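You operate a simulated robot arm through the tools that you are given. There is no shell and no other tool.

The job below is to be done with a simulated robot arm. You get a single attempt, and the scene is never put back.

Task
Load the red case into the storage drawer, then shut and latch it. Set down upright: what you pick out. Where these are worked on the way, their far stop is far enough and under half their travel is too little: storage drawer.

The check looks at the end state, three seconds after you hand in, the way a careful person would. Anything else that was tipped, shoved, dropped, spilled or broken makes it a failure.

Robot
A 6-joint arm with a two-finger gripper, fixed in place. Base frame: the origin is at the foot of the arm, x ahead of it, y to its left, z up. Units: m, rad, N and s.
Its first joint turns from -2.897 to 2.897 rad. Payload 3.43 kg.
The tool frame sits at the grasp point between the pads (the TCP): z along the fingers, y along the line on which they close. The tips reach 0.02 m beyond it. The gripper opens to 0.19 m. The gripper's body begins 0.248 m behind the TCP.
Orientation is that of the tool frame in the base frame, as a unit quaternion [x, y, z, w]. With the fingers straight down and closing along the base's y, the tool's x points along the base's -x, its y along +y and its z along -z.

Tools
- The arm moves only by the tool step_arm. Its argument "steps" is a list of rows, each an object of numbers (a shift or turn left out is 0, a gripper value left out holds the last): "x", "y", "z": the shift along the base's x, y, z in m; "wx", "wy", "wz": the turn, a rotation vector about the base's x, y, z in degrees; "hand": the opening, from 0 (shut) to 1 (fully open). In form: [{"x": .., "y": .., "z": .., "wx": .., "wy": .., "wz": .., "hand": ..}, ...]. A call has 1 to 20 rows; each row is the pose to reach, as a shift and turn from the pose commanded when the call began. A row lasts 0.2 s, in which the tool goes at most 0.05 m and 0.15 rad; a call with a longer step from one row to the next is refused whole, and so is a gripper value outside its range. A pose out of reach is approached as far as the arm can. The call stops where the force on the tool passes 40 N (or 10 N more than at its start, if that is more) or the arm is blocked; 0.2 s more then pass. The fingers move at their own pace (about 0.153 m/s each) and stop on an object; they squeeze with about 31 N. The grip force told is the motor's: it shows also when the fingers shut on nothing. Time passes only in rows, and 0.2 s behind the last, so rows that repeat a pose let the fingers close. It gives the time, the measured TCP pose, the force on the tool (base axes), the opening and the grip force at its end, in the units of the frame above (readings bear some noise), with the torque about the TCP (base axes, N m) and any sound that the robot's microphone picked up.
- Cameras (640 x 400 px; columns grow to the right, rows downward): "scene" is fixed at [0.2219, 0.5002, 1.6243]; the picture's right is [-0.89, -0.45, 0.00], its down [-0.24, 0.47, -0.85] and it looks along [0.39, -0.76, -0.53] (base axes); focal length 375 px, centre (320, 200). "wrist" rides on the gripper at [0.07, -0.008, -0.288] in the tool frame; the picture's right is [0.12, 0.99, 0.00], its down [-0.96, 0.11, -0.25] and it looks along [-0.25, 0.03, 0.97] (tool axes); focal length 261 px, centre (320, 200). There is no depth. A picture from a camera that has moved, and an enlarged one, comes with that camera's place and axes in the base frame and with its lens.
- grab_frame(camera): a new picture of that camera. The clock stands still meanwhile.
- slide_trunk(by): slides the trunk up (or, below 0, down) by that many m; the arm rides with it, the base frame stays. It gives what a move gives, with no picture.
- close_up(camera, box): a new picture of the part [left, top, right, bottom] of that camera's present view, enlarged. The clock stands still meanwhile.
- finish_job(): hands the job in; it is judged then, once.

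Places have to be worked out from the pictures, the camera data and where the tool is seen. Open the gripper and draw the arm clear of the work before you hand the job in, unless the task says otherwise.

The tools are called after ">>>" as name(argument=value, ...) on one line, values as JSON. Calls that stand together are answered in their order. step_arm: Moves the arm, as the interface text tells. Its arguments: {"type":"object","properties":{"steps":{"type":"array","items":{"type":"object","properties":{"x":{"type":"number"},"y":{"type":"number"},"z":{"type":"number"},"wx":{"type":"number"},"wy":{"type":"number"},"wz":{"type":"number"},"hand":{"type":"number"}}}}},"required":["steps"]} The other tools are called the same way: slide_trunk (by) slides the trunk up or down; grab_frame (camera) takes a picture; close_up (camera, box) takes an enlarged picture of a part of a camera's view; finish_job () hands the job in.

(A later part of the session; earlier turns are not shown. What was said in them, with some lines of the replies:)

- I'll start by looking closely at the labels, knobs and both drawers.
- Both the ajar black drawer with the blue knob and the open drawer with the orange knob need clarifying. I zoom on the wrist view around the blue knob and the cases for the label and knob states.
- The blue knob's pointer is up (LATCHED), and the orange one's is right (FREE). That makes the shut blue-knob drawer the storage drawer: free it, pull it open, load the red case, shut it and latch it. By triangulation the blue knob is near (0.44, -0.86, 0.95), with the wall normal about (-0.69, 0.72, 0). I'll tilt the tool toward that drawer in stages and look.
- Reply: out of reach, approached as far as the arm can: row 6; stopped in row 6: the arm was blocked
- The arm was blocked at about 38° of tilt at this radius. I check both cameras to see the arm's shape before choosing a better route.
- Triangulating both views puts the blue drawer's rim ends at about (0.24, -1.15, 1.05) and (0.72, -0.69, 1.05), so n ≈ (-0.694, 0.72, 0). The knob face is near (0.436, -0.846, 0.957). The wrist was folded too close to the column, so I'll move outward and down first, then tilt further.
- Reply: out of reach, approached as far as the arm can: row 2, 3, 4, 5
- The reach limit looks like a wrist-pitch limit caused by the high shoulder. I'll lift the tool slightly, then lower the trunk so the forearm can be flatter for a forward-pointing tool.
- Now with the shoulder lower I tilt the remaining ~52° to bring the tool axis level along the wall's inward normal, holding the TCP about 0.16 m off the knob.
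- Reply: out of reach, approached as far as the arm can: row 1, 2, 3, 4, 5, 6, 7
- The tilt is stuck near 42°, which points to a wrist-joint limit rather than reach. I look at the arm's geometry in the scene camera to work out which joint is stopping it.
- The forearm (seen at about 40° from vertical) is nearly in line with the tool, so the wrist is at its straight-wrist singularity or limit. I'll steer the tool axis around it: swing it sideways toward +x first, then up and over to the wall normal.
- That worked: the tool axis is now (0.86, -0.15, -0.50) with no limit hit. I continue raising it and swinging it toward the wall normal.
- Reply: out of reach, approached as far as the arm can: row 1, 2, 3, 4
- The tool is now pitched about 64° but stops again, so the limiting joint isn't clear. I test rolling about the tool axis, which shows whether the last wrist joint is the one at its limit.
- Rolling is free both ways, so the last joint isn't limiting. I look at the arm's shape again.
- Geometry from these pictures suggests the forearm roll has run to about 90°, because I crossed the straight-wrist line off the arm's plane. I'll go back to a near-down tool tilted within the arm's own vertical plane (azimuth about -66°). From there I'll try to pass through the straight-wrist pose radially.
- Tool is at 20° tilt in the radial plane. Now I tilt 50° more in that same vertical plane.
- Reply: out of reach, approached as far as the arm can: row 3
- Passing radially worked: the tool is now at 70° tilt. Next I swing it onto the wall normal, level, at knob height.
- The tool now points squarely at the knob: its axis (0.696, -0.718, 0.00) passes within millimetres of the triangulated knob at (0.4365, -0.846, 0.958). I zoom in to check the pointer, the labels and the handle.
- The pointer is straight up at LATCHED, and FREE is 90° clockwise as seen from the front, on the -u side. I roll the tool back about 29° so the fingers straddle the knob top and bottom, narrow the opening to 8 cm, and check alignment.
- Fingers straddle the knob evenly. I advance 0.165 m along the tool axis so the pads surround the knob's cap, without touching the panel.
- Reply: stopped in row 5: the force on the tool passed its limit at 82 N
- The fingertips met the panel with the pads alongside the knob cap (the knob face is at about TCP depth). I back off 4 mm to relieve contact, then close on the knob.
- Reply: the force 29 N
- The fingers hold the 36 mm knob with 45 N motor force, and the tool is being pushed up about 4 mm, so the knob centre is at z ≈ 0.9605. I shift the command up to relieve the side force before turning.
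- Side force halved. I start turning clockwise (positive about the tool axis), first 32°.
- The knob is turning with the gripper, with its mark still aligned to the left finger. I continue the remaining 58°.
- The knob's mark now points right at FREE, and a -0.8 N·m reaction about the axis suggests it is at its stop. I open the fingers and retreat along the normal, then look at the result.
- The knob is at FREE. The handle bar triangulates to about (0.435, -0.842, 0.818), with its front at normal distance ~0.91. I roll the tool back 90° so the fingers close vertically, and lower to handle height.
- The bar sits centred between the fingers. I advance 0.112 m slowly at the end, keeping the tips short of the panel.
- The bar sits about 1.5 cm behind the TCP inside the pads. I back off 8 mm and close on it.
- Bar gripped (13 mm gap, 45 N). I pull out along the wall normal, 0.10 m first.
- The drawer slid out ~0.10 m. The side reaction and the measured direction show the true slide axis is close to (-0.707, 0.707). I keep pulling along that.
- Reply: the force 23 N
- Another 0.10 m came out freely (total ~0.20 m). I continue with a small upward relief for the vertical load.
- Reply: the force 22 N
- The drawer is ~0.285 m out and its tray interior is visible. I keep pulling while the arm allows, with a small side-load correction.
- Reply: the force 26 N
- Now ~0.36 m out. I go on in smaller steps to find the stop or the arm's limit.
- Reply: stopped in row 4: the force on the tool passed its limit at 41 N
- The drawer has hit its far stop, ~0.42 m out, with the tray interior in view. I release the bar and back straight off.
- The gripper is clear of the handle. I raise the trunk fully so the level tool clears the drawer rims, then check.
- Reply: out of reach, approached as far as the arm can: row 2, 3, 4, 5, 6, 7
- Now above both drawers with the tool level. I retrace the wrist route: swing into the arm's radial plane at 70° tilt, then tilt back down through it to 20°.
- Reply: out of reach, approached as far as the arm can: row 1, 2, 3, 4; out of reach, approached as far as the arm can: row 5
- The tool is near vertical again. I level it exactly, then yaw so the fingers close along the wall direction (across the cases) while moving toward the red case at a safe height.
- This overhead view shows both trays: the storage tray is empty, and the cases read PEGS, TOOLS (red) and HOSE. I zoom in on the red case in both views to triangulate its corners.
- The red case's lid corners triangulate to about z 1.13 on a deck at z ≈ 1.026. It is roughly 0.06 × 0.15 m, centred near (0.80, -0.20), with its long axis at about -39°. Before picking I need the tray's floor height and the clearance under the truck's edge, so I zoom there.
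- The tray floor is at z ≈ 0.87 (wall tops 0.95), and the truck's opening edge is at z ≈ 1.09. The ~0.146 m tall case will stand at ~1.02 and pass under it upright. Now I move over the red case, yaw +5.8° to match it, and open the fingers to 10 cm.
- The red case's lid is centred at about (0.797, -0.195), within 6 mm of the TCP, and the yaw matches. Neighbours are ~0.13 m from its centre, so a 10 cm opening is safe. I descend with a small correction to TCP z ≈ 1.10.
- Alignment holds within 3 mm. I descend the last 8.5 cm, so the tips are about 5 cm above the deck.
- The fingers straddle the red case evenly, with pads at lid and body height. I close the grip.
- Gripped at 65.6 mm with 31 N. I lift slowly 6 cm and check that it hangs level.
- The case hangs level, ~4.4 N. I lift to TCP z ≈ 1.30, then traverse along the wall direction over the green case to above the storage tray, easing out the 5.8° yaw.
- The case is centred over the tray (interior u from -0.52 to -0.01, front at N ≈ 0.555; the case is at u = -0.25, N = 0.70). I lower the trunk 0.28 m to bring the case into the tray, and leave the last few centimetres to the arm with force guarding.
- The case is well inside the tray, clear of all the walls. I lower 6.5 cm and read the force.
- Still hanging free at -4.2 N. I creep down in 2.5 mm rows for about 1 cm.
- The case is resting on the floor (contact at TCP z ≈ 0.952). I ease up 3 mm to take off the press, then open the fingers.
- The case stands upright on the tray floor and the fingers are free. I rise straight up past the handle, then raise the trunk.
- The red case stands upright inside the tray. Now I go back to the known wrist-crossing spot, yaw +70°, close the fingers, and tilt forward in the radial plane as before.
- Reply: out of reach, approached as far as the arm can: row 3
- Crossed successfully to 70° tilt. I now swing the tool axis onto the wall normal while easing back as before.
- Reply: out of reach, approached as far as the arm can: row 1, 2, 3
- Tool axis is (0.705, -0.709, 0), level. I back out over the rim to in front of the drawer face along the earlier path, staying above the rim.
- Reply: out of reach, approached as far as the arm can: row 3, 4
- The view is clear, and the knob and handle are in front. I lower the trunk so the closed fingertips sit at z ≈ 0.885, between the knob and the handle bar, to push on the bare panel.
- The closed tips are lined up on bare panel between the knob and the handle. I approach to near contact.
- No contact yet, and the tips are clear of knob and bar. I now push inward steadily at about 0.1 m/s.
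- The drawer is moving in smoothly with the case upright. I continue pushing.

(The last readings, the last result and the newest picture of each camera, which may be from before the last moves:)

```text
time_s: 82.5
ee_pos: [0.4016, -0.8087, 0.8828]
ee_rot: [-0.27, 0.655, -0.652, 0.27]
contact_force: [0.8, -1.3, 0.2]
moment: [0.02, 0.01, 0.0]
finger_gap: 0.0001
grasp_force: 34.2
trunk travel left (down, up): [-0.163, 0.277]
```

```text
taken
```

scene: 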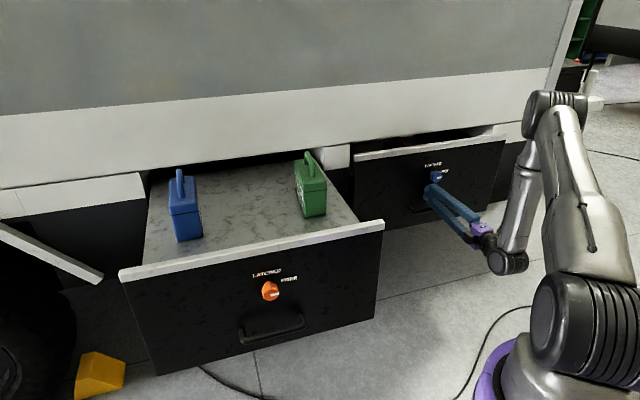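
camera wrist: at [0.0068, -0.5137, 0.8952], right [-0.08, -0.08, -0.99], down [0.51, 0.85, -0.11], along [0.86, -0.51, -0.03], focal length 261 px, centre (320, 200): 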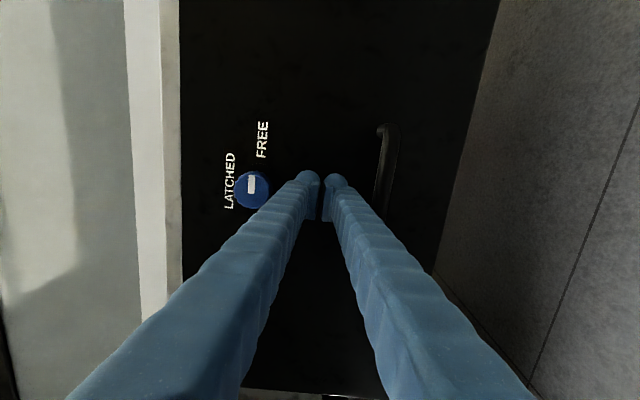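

About 8 cm remain. I push the last part slowly, letting the force guard catch the closed stop.

>>> step_arm(steps=[{"x": 0.007, "y": -0.007}, {"x": 0.014, "y": -0.014}, {"x": 0.021, "y": -0.021}, {"x": 0.028, "y": -0.028}, {"x": 0.035, "y": -0.035}, {"x": 0.042, "y": -0.042}, {"x": 0.047, "y": -0.047}, {"x": 0.052, "y": -0.052}, {"x": 0.056, "y": -0.056}, {"x": 0.06, "y": -0.06}, {"x": 0.064, "y": -0.064}])

>>> grab_frame(camera="scene")

>>> grab_frame(camera="wrist")

```text
time_s: 83.9
ee_pos: [0.4415, -0.8477, 0.8827]
ee_rot: [-0.268, 0.656, -0.652, 0.271]
contact_force: [-17.0, 20.0, 5.7]
moment: [0.02, -0.3, 0.09]
finger_gap: 0.006
grasp_force: 34.2
trunk travel left (down, up): [-0.163, 0.277]
stopped in row 7: the force on the tool passed its limit at 51 N (the readings are from after the stop); the commanded pose is now the measured one
```

```text
taken
```

scene: 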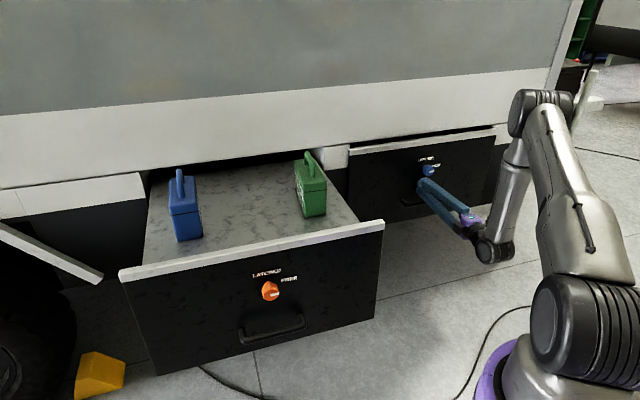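

```text
taken
camera wrist: at [0.1892, -0.6938, 0.8934], right [-0.08, -0.08, -0.99], down [0.51, 0.85, -0.11], along [0.86, -0.51, -0.03], focal length 261 px, centre (320, 200)
```

wrist: 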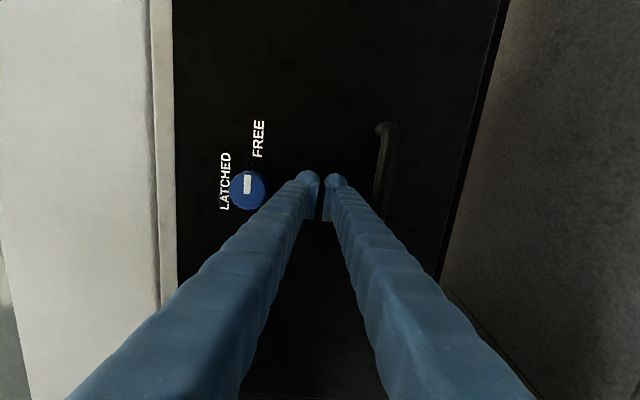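

The push stopped at the same depth where the shut panel was touched originally (TCP at N ≈ 0.911), so the drawer is closed. I compare with the initial close-up.

>>> close_up(camera="scene", box=[330, 110, 530, 235])

>>> close_up(camera="scene", box=[400, 140, 464, 180])

```text
3.20 times, centred on (430, 172) of scene
camera zoom: at [0.2219, 0.5002, 1.6243], right [-0.89, -0.45, 0.0], down [-0.24, 0.47, -0.85], along [0.39, -0.76, -0.53], focal length 1200 px, centre (-32, 288)
```

zoom: 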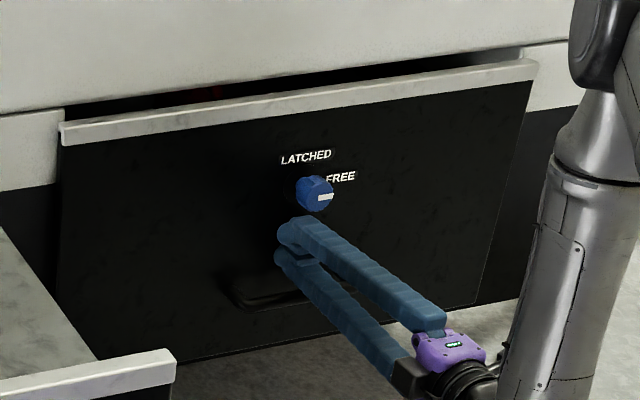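

```text
10.00 times, centred on (432, 160) of scene
camera zoom: at [0.2219, 0.5002, 1.6243], right [-0.89, -0.45, 0.0], down [-0.24, 0.47, -0.85], along [0.39, -0.76, -0.53], focal length 3750 px, centre (-800, 600)
```

zoom: 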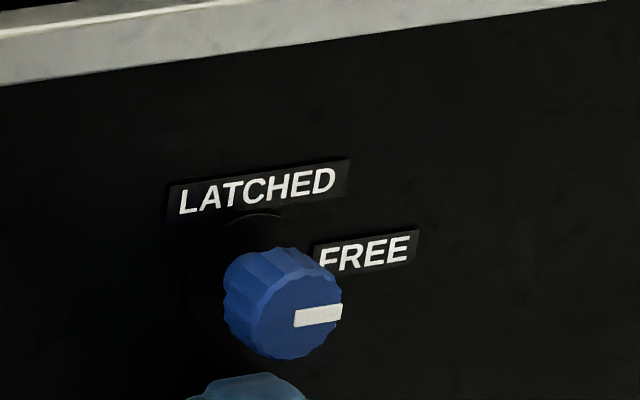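

The panel and labels match the initial closed picture exactly, and the knob still points to FREE. I retreat 12 cm, then roll +90° and rise to knob height with an 8 cm opening.

>>> step_arm(steps=[{"x": -0.01, "y": 0.01}, {"x": -0.03, "y": 0.03}, {"x": -0.055, "y": 0.055}, {"x": -0.085, "y": 0.085}])

>>> step_arm(steps=[{"z": 0.007, "wx": 5.29, "wy": -5.33, "hand": 0.42}, {"z": 0.014, "wx": 10.6, "wy": -10.65}, {"z": 0.021, "wx": 15.9, "wy": -16.0}, {"z": 0.028, "wx": 21.2, "wy": -21.3}, {"z": 0.035, "wx": 26.5, "wy": -26.6}, {"z": 0.042, "wx": 31.75, "wy": -31.95}, {"z": 0.049, "wx": 37.0, "wy": -37.3}, {"z": 0.056, "wx": 42.3, "wy": -42.6}, {"z": 0.063, "wx": 47.6, "wy": -47.9}, {"z": 0.069, "wx": 52.9, "wy": -53.25}, {"z": 0.074, "wx": 58.2, "wy": -58.6}, {"z": 0.0778, "wx": 63.5, "wy": -63.9, "wz": -0.4}])

>>> grab_frame(camera="wrist")

>>> close_up(camera="scene", box=[330, 110, 530, 235])

```text
time_s: 84.9
ee_pos: [0.3565, -0.7632, 0.8841]
ee_rot: [-0.269, 0.656, -0.652, 0.27]
contact_force: [0.0, 0.4, -0.2]
moment: [0.0, -0.01, -0.01]
finger_gap: 0.0003
grasp_force: 34.4
trunk travel left (down, up): [-0.163, 0.277]
```

```text
time_s: 87.5
ee_pos: [0.3568, -0.7637, 0.9589]
ee_rot: [0.273, 0.654, -0.266, 0.653]
contact_force: [0.6, 0.1, 0.2]
moment: [-0.05, 0.01, 0.01]
finger_gap: 0.0801
grasp_force: 0.1
trunk travel left (down, up): [-0.163, 0.277]
```

```text
taken
camera wrist: at [0.1497, -0.566, 0.8909], right [0.7, 0.7, -0.11], down [-0.1, 0.25, 0.96], along [0.7, -0.67, 0.24], focal length 261 px, centre (320, 200)
```

wrist: 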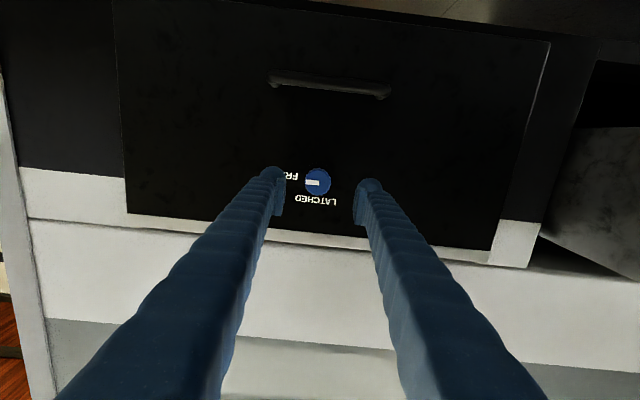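

```text
3.20 times, centred on (430, 172) of scene
camera zoom: at [0.2219, 0.5002, 1.6243], right [-0.89, -0.45, 0.0], down [-0.24, 0.47, -0.85], along [0.39, -0.76, -0.53], focal length 1200 px, centre (-32, 288)
```

zoom: 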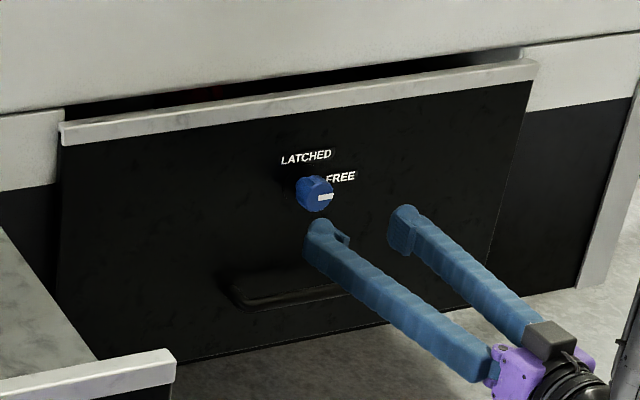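

Knob centred between the fingers, drawer still shut. I advance to the earlier gripping pose, just short of panel contact.

>>> step_arm(steps=[{"x": 0.025, "y": -0.0255, "z": 0.001}, {"x": 0.05, "y": -0.051, "z": 0.0015}, {"x": 0.065, "y": -0.0662, "z": 0.0018}, {"x": 0.074, "y": -0.0754, "z": 0.002}, {"x": 0.0795, "y": -0.081, "z": 0.002}])

>>> grab_frame(camera="wrist")

```text
time_s: 88.7
ee_pos: [0.4381, -0.8441, 0.9607]
ee_rot: [0.274, 0.654, -0.269, 0.652]
contact_force: [0.1, -0.4, -0.4]
moment: [0.0, 0.0, 0.02]
finger_gap: 0.0797
grasp_force: 0.0
trunk travel left (down, up): [-0.163, 0.277]
```

```text
taken
camera wrist: at [0.2305, -0.6474, 0.8929], right [0.7, 0.7, -0.11], down [-0.09, 0.25, 0.96], along [0.7, -0.67, 0.24], focal length 261 px, centre (320, 200)
```

wrist: 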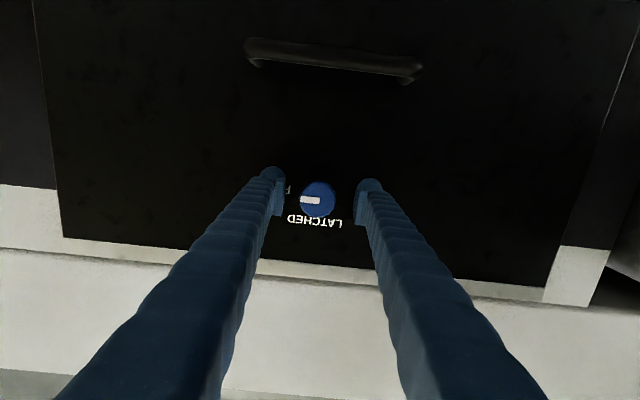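

The knob sits centred at TCP depth. I close on it.

>>> step_arm(steps=[{"hand": 0.1}, {"hand": 0.1}, {"hand": 0.1}])

```text
time_s: 89.5
ee_pos: [0.4362, -0.8466, 0.9616]
ee_rot: [0.274, 0.653, -0.27, 0.652]
contact_force: [-9.4, -15.5, 0.3]
moment: [0.07, 0.14, -1.01]
finger_gap: 0.036
grasp_force: 45.1
trunk travel left (down, up): [-0.163, 0.277]
```

Gripped at 36 mm. I relieve the side load by 2 mm and start turning counter-clockwise, 60° first.

>>> step_arm(steps=[{"x": -0.0015, "y": -0.0015, "wx": -3, "wy": 3}, {"x": -0.0015, "y": -0.0015, "wx": -8, "wy": 8}, {"x": -0.0015, "y": -0.0015, "wx": -13.3, "wy": 13.2}, {"x": -0.0015, "y": -0.0015, "wx": -18.6, "wy": 18.5}, {"x": -0.0015, "y": -0.0015, "wx": -23.9, "wy": 23.8}, {"x": -0.0015, "y": -0.0015, "wx": -29.2, "wy": 29.0}, {"x": -0.0015, "y": -0.0015, "wx": -34.5, "wy": 34.3}, {"x": -0.0015, "y": -0.0015, "wx": -39.8, "wy": 39.6}, {"x": -0.0015, "y": -0.0015, "wx": -42.5, "wy": 42.3}])

>>> grab_frame(camera="wrist")

```text
time_s: 91.5
ee_pos: [0.4373, -0.8452, 0.9604]
ee_rot: [-0.09, 0.702, -0.559, 0.432]
contact_force: [2.0, 3.9, -4.7]
moment: [-0.66, -0.71, -0.3]
finger_gap: 0.0361
grasp_force: 44.8
trunk travel left (down, up): [-0.163, 0.277]
```

```text
taken
camera wrist: at [0.1886, -0.6886, 0.9335], right [0.28, 0.28, -0.92], down [0.45, 0.8, 0.39], along [0.84, -0.53, 0.1], focal length 261 px, centre (320, 200)
```

wrist: 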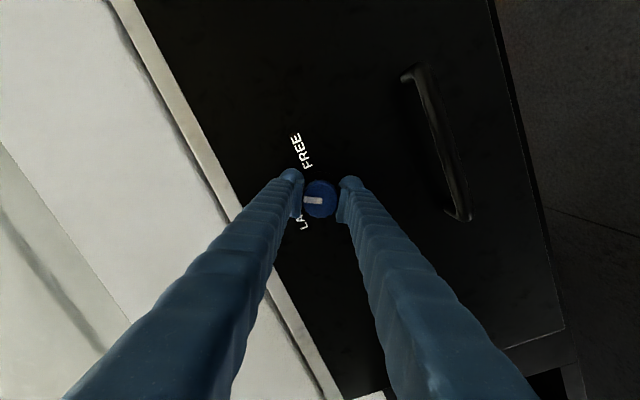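

The knob follows. I turn the remaining ~31° to the LATCHED stop.

>>> step_arm(steps=[{"wx": -5.3, "wy": 5.3}, {"wx": -10.6, "wy": 10.6}, {"wx": -15.9, "wy": 15.9}, {"wx": -21.2, "wy": 21.2}, {"wx": -22.3, "wy": 22.3}])

>>> grab_frame(camera="wrist")

>>> close_up(camera="scene", box=[400, 140, 464, 180])

```text
time_s: 92.7
ee_pos: [0.437, -0.8452, 0.9606]
ee_rot: [0.277, -0.65, 0.657, -0.263]
contact_force: [5.8, 3.2, -11.2]
moment: [-0.02, -1.33, -0.14]
finger_gap: 0.0359
grasp_force: 45.0
trunk travel left (down, up): [-0.163, 0.277]
```

```text
taken
camera wrist: at [0.1853, -0.6926, 0.9711], right [-0.1, -0.1, -0.99], down [0.5, 0.85, -0.14], along [0.86, -0.51, -0.03], focal length 261 px, centre (320, 200)
```

wrist: 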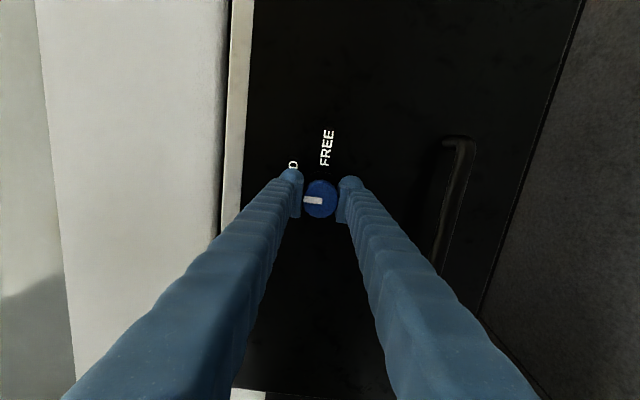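

```text
10.00 times, centred on (432, 160) of scene
camera zoom: at [0.2219, 0.5002, 1.6243], right [-0.89, -0.45, 0.0], down [-0.24, 0.47, -0.85], along [0.39, -0.76, -0.53], focal length 3750 px, centre (-800, 600)
```

zoom: 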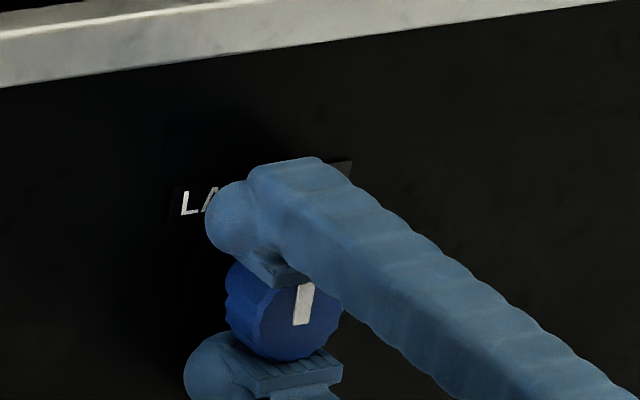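

The pointer is straight up again, with ~0.9 N·m against the stop. I release, back off along the normal, and verify.

>>> step_arm(steps=[{"hand": 0.42}, {"hand": 0.42}, {"x": -0.02, "y": 0.02}, {"x": -0.05, "y": 0.05}, {"x": -0.08, "y": 0.08}, {"x": -0.11, "y": 0.11}])

>>> close_up(camera="scene", box=[400, 140, 464, 180])

>>> grab_frame(camera="wrist")

>>> grab_frame(camera="scene")

```text
time_s: 94.1
ee_pos: [0.3222, -0.7365, 0.9613]
ee_rot: [0.276, -0.65, 0.658, -0.264]
contact_force: [-0.3, 0.8, -0.2]
moment: [0.03, -0.02, -0.04]
finger_gap: 0.0799
grasp_force: 0.0
trunk travel left (down, up): [-0.163, 0.277]
```

```text
10.00 times, centred on (432, 160) of scene
camera zoom: at [0.2219, 0.5002, 1.6243], right [-0.89, -0.45, 0.0], down [-0.24, 0.47, -0.85], along [0.39, -0.76, -0.53], focal length 3750 px, centre (-800, 600)
```

zoom: 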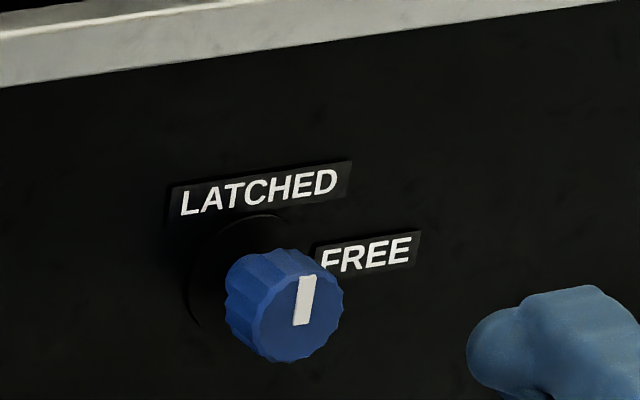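

```text
taken
camera wrist: at [0.0707, -0.5826, 0.9718], right [-0.1, -0.1, -0.99], down [0.51, 0.85, -0.14], along [0.86, -0.51, -0.03], focal length 261 px, centre (320, 200)
```

wrist: 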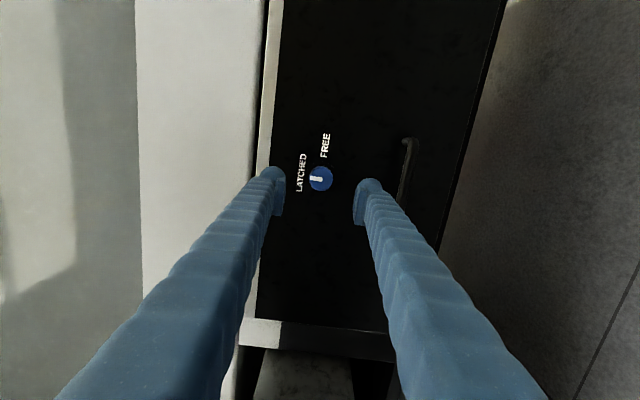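

```text
taken
```

scene: 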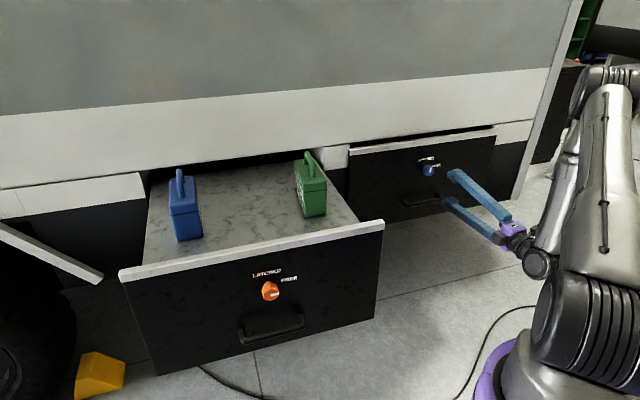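

The pointer reads LATCHED, but the labels sit ~0.2 px off the fully seated picture, so the panel may be 1–2 mm proud from handling the knob. I'll press the panel gently at the earlier spot to seat it, then check that the latch holds.

>>> step_arm(steps=[{"z": -0.025, "hand": 0.0}, {"z": -0.05}, {"z": -0.076}, {"x": 0.02, "y": -0.02, "z": -0.076}, {"x": 0.045, "y": -0.045, "z": -0.076}, {"x": 0.07, "y": -0.07, "z": -0.076}, {"x": 0.09, "y": -0.09, "z": -0.076}, {"x": 0.1, "y": -0.1, "z": -0.076}])

>>> step_arm(steps=[{"x": 0.003, "y": -0.003}, {"x": 0.006, "y": -0.006}, {"x": 0.009, "y": -0.009}, {"x": 0.012, "y": -0.012}, {"x": 0.014, "y": -0.014}, {"x": 0.016, "y": -0.016}, {"x": 0.018, "y": -0.018}, {"x": 0.02, "y": -0.02}])

>>> close_up(camera="scene", box=[400, 140, 464, 180])

```text
time_s: 95.9
ee_pos: [0.4256, -0.8362, 0.8849]
ee_rot: [0.275, -0.651, 0.657, -0.264]
contact_force: [-0.3, -0.4, 0.1]
moment: [0.0, 0.03, -0.02]
finger_gap: 0.0001
grasp_force: 30.6
trunk travel left (down, up): [-0.163, 0.277]
```

```text
time_s: 97.3
ee_pos: [0.4391, -0.8493, 0.8865]
ee_rot: [0.276, -0.651, 0.656, -0.264]
contact_force: [-14.7, 17.4, 5.6]
moment: [0.01, -0.14, 0.07]
finger_gap: 0.0059
grasp_force: 34.4
trunk travel left (down, up): [-0.163, 0.277]
stopped in row 6: the force on the tool passed its limit at 46 N (the readings are from after the stop); the commanded pose is now the measured one
```

```text
10.00 times, centred on (432, 160) of scene
camera zoom: at [0.2219, 0.5002, 1.6243], right [-0.89, -0.45, 0.0], down [-0.24, 0.47, -0.85], along [0.39, -0.76, -0.53], focal length 3750 px, centre (-800, 600)
```

zoom: 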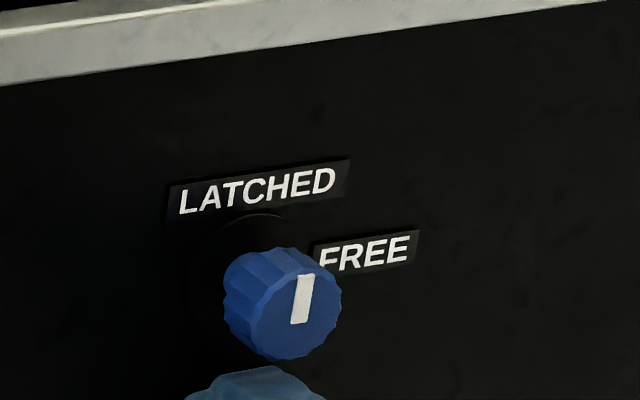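

Pressed in, the picture now matches the initial shut-and-latched one exactly. I back off, drop to the handle, and grip it for a gentle tug to confirm the latch really holds.

>>> step_arm(steps=[{"x": -0.01, "y": 0.01}, {"x": -0.03, "y": 0.03}, {"x": -0.057, "y": 0.057}, {"x": -0.057, "y": 0.057, "z": -0.02, "hand": 0.42}, {"x": -0.057, "y": 0.057, "z": -0.045}, {"x": -0.057, "y": 0.057, "z": -0.066}, {"x": -0.057, "y": 0.057, "z": -0.066}])

>>> grab_frame(camera="wrist")

>>> close_up(camera="scene", box=[400, 140, 464, 180])

```text
time_s: 98.9
ee_pos: [0.3852, -0.7929, 0.8179]
ee_rot: [0.277, -0.651, 0.655, -0.264]
contact_force: [-0.2, -0.3, -0.2]
moment: [-0.02, -0.04, 0.01]
finger_gap: 0.0798
grasp_force: 0.0
trunk travel left (down, up): [-0.163, 0.277]
```

```text
taken
camera wrist: at [0.1332, -0.6401, 0.8293], right [-0.1, -0.1, -0.99], down [0.51, 0.85, -0.13], along [0.86, -0.51, -0.04], focal length 261 px, centre (320, 200)
```

wrist: 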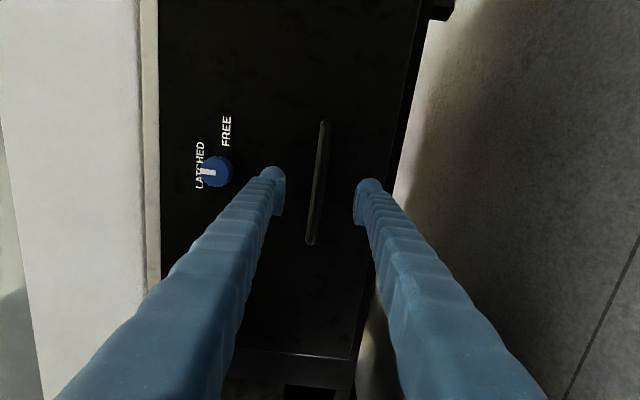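

```text
10.00 times, centred on (432, 160) of scene
camera zoom: at [0.2219, 0.5002, 1.6243], right [-0.89, -0.45, 0.0], down [-0.24, 0.47, -0.85], along [0.39, -0.76, -0.53], focal length 3750 px, centre (-800, 600)
```

zoom: 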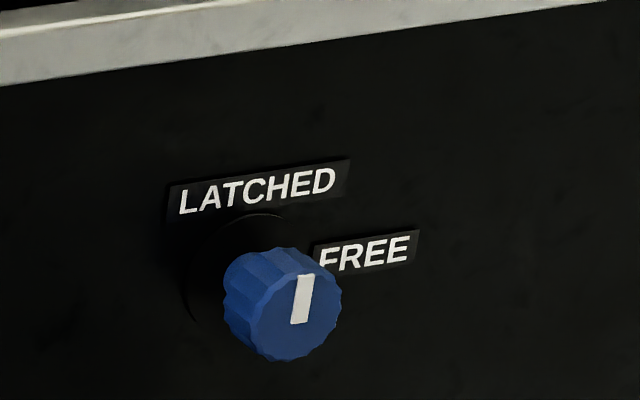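

The panel stays seated. I grip the bar and tug back by only 6 mm to test.

>>> step_arm(steps=[{"x": 0.02, "y": -0.02}, {"x": 0.033, "y": -0.033}, {"x": 0.0415, "y": -0.0415}, {"x": 0.0415, "y": -0.0415, "hand": 0.0}, {"x": 0.0415, "y": -0.0415}, {"x": 0.0415, "y": -0.0415}])

>>> step_arm(steps=[{"x": -0.001, "y": 0.001}, {"x": -0.002, "y": 0.002}, {"x": -0.003, "y": 0.003}, {"x": -0.0042, "y": 0.0042}, {"x": -0.0042, "y": 0.0042}])

>>> close_up(camera="scene", box=[400, 140, 464, 180])

```text
time_s: 100.3
ee_pos: [0.4256, -0.8356, 0.8206]
ee_rot: [0.276, -0.65, 0.657, -0.264]
contact_force: [3.5, -2.2, 12.9]
moment: [1.27, -1.21, 0.21]
finger_gap: 0.014
grasp_force: 44.9
trunk travel left (down, up): [-0.163, 0.277]
```

```text
time_s: 101.0
ee_pos: [0.4264, -0.8344, 0.8191]
ee_rot: [0.276, -0.65, 0.657, -0.264]
contact_force: [7.9, -6.6, -2.9]
moment: [1.3, -1.31, -0.24]
finger_gap: 0.014
grasp_force: 45.4
trunk travel left (down, up): [-0.163, 0.277]
stopped in row 3: the force on the tool passed its limit at 43 N (the readings are from after the stop); the commanded pose is now the measured one
```

```text
10.00 times, centred on (432, 160) of scene
camera zoom: at [0.2219, 0.5002, 1.6243], right [-0.89, -0.45, 0.0], down [-0.24, 0.47, -0.85], along [0.39, -0.76, -0.53], focal length 3750 px, centre (-800, 600)
```

zoom: 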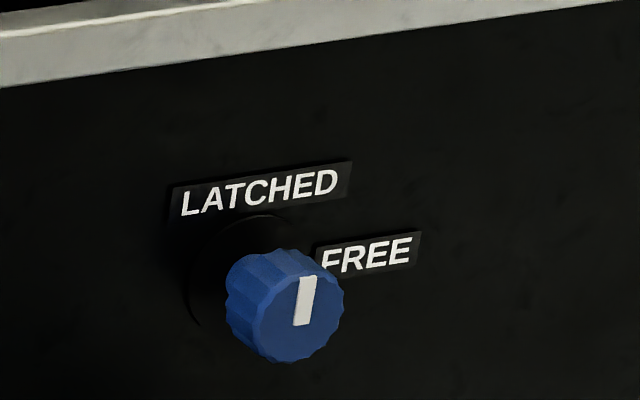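

The tug met a hard stop at 43 N after only ~2 mm of play, so the latch holds. I press the bar back in to seat the drawer, release and withdraw.

>>> step_arm(steps=[{"x": 0.001, "y": -0.001}, {"x": 0.002, "y": -0.002}, {"x": 0.003, "y": -0.003}, {"x": 0.003, "y": -0.003}])

>>> step_arm(steps=[{"hand": 0.42}, {"hand": 0.42}, {"x": -0.02, "y": 0.02}, {"x": -0.045, "y": 0.045}, {"x": -0.07, "y": 0.07}])

>>> close_up(camera="scene", box=[400, 140, 464, 180])

>>> grab_frame(camera="scene")

```text
time_s: 102.0
ee_pos: [0.4265, -0.8356, 0.8198]
ee_rot: [0.276, -0.651, 0.657, -0.263]
contact_force: [-20.8, 22.1, -9.3]
moment: [1.29, -1.28, -0.06]
finger_gap: 0.0139
grasp_force: 44.6
trunk travel left (down, up): [-0.163, 0.277]
```

```text
time_s: 103.2
ee_pos: [0.3573, -0.7695, 0.8203]
ee_rot: [0.276, -0.649, 0.658, -0.263]
contact_force: [-0.4, -0.5, 0.2]
moment: [-0.02, -0.03, -0.03]
finger_gap: 0.0797
grasp_force: 0.0
trunk travel left (down, up): [-0.163, 0.277]
```

```text
10.00 times, centred on (432, 160) of scene
camera zoom: at [0.2219, 0.5002, 1.6243], right [-0.89, -0.45, 0.0], down [-0.24, 0.47, -0.85], along [0.39, -0.76, -0.53], focal length 3750 px, centre (-800, 600)
```

zoom: 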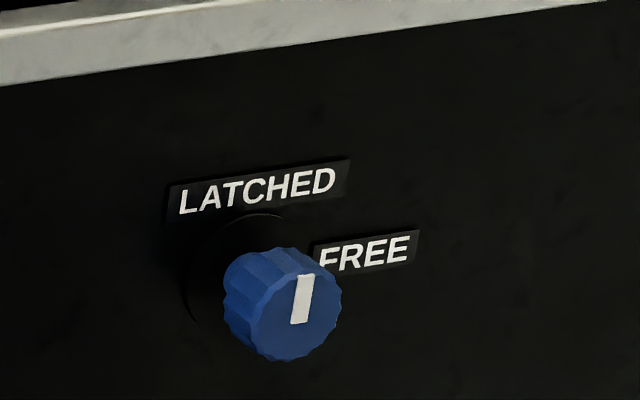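

```text
taken
```

scene: 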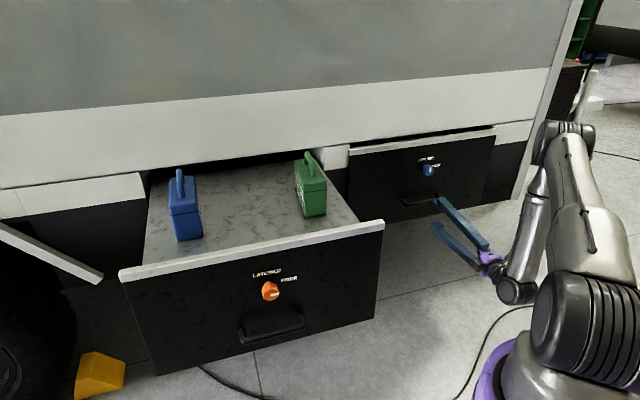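

Drawer seated, knob at LATCHED. I draw the arm further clear with the gripper open, and check for the case through the gap above the drawer.

>>> step_arm(steps=[{"x": -0.025, "y": 0.025, "hand": 0.6}, {"x": -0.05, "y": 0.05, "hand": 0.8}, {"x": -0.08, "y": 0.08, "hand": 1.0}, {"x": -0.11, "y": 0.11}, {"x": -0.13, "y": 0.13}, {"x": -0.13, "y": 0.13}])

>>> close_up(camera="scene", box=[350, 120, 478, 200])

>>> close_up(camera="scene", box=[110, 130, 400, 310])

>>> grab_frame(camera="wrist")

```text
time_s: 104.7
ee_pos: [0.2286, -0.6363, 0.8193]
ee_rot: [0.277, -0.649, 0.658, -0.263]
contact_force: [-0.4, 0.2, 0.2]
moment: [0.04, 0.02, 0.06]
finger_gap: 0.19
grasp_force: 0.0
trunk travel left (down, up): [-0.163, 0.277]
```

```text
5.00 times, centred on (414, 160) of scene
camera zoom: at [0.2219, 0.5002, 1.6243], right [-0.89, -0.45, 0.0], down [-0.24, 0.47, -0.85], along [0.39, -0.76, -0.53], focal length 1875 px, centre (-150, 400)
```

zoom: 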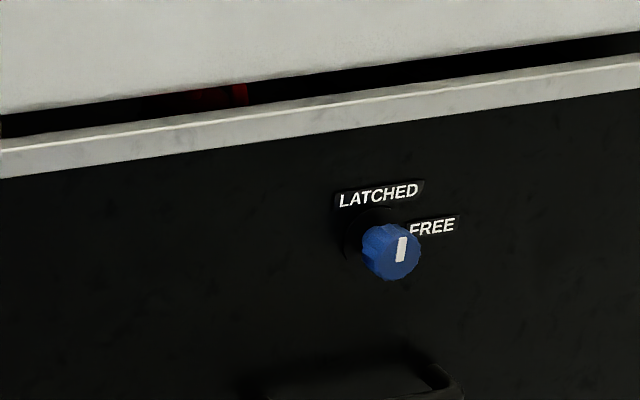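

```text
2.21 times, centred on (255, 220) of scene
camera zoom: at [0.2219, 0.5002, 1.6243], right [-0.89, -0.45, 0.0], down [-0.24, 0.47, -0.85], along [0.39, -0.76, -0.53], focal length 828 px, centre (463, 156)
```

zoom: 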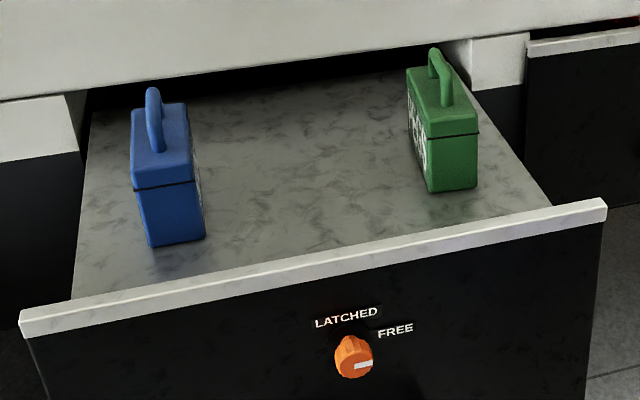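

```text
taken
camera wrist: at [-0.0237, -0.4827, 0.8291], right [-0.1, -0.1, -0.99], down [0.51, 0.85, -0.14], along [0.86, -0.51, -0.03], focal length 261 px, centre (320, 200)
```

wrist: 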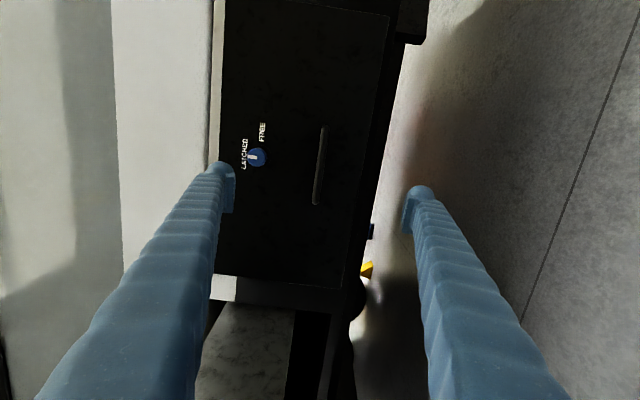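

The red handle is visible through the gap at the height expected for an upright case. The drawer is shut and its latch held under a tug; the other cases, the open drawer and its knob are unchanged, and the open gripper is clear. I hand the job in.

>>> finish_job()

```text
The job is handed in.
```

The red TOOLS case is standing upright in the storage drawer (the one with the blue knob). The drawer is shut and its knob is turned to LATCHED.

- **Opening:** I turned the knob to FREE and pulled the drawer about 0.42 m, until it hit its far stop.
- **Loading:** I set the case down on the tray floor. After closing, its handle shows through the gap above the drawer at the height expected for an upright case.
- **Latch check:** A tug on the handle moved the drawer only about 2 mm before it stopped hard at 43 N. I then pressed the drawer back in, and it matches the starting picture.
- **Everything else:** The blue and green cases, the open drawer and its orange knob look unchanged. The gripper is open and clear of the drawers.

When I first reached for the knob, the fingertips bumped the shut drawer panel with a brief peak of 82 N. I saw no shift or damage from it in the pictures afterwards.
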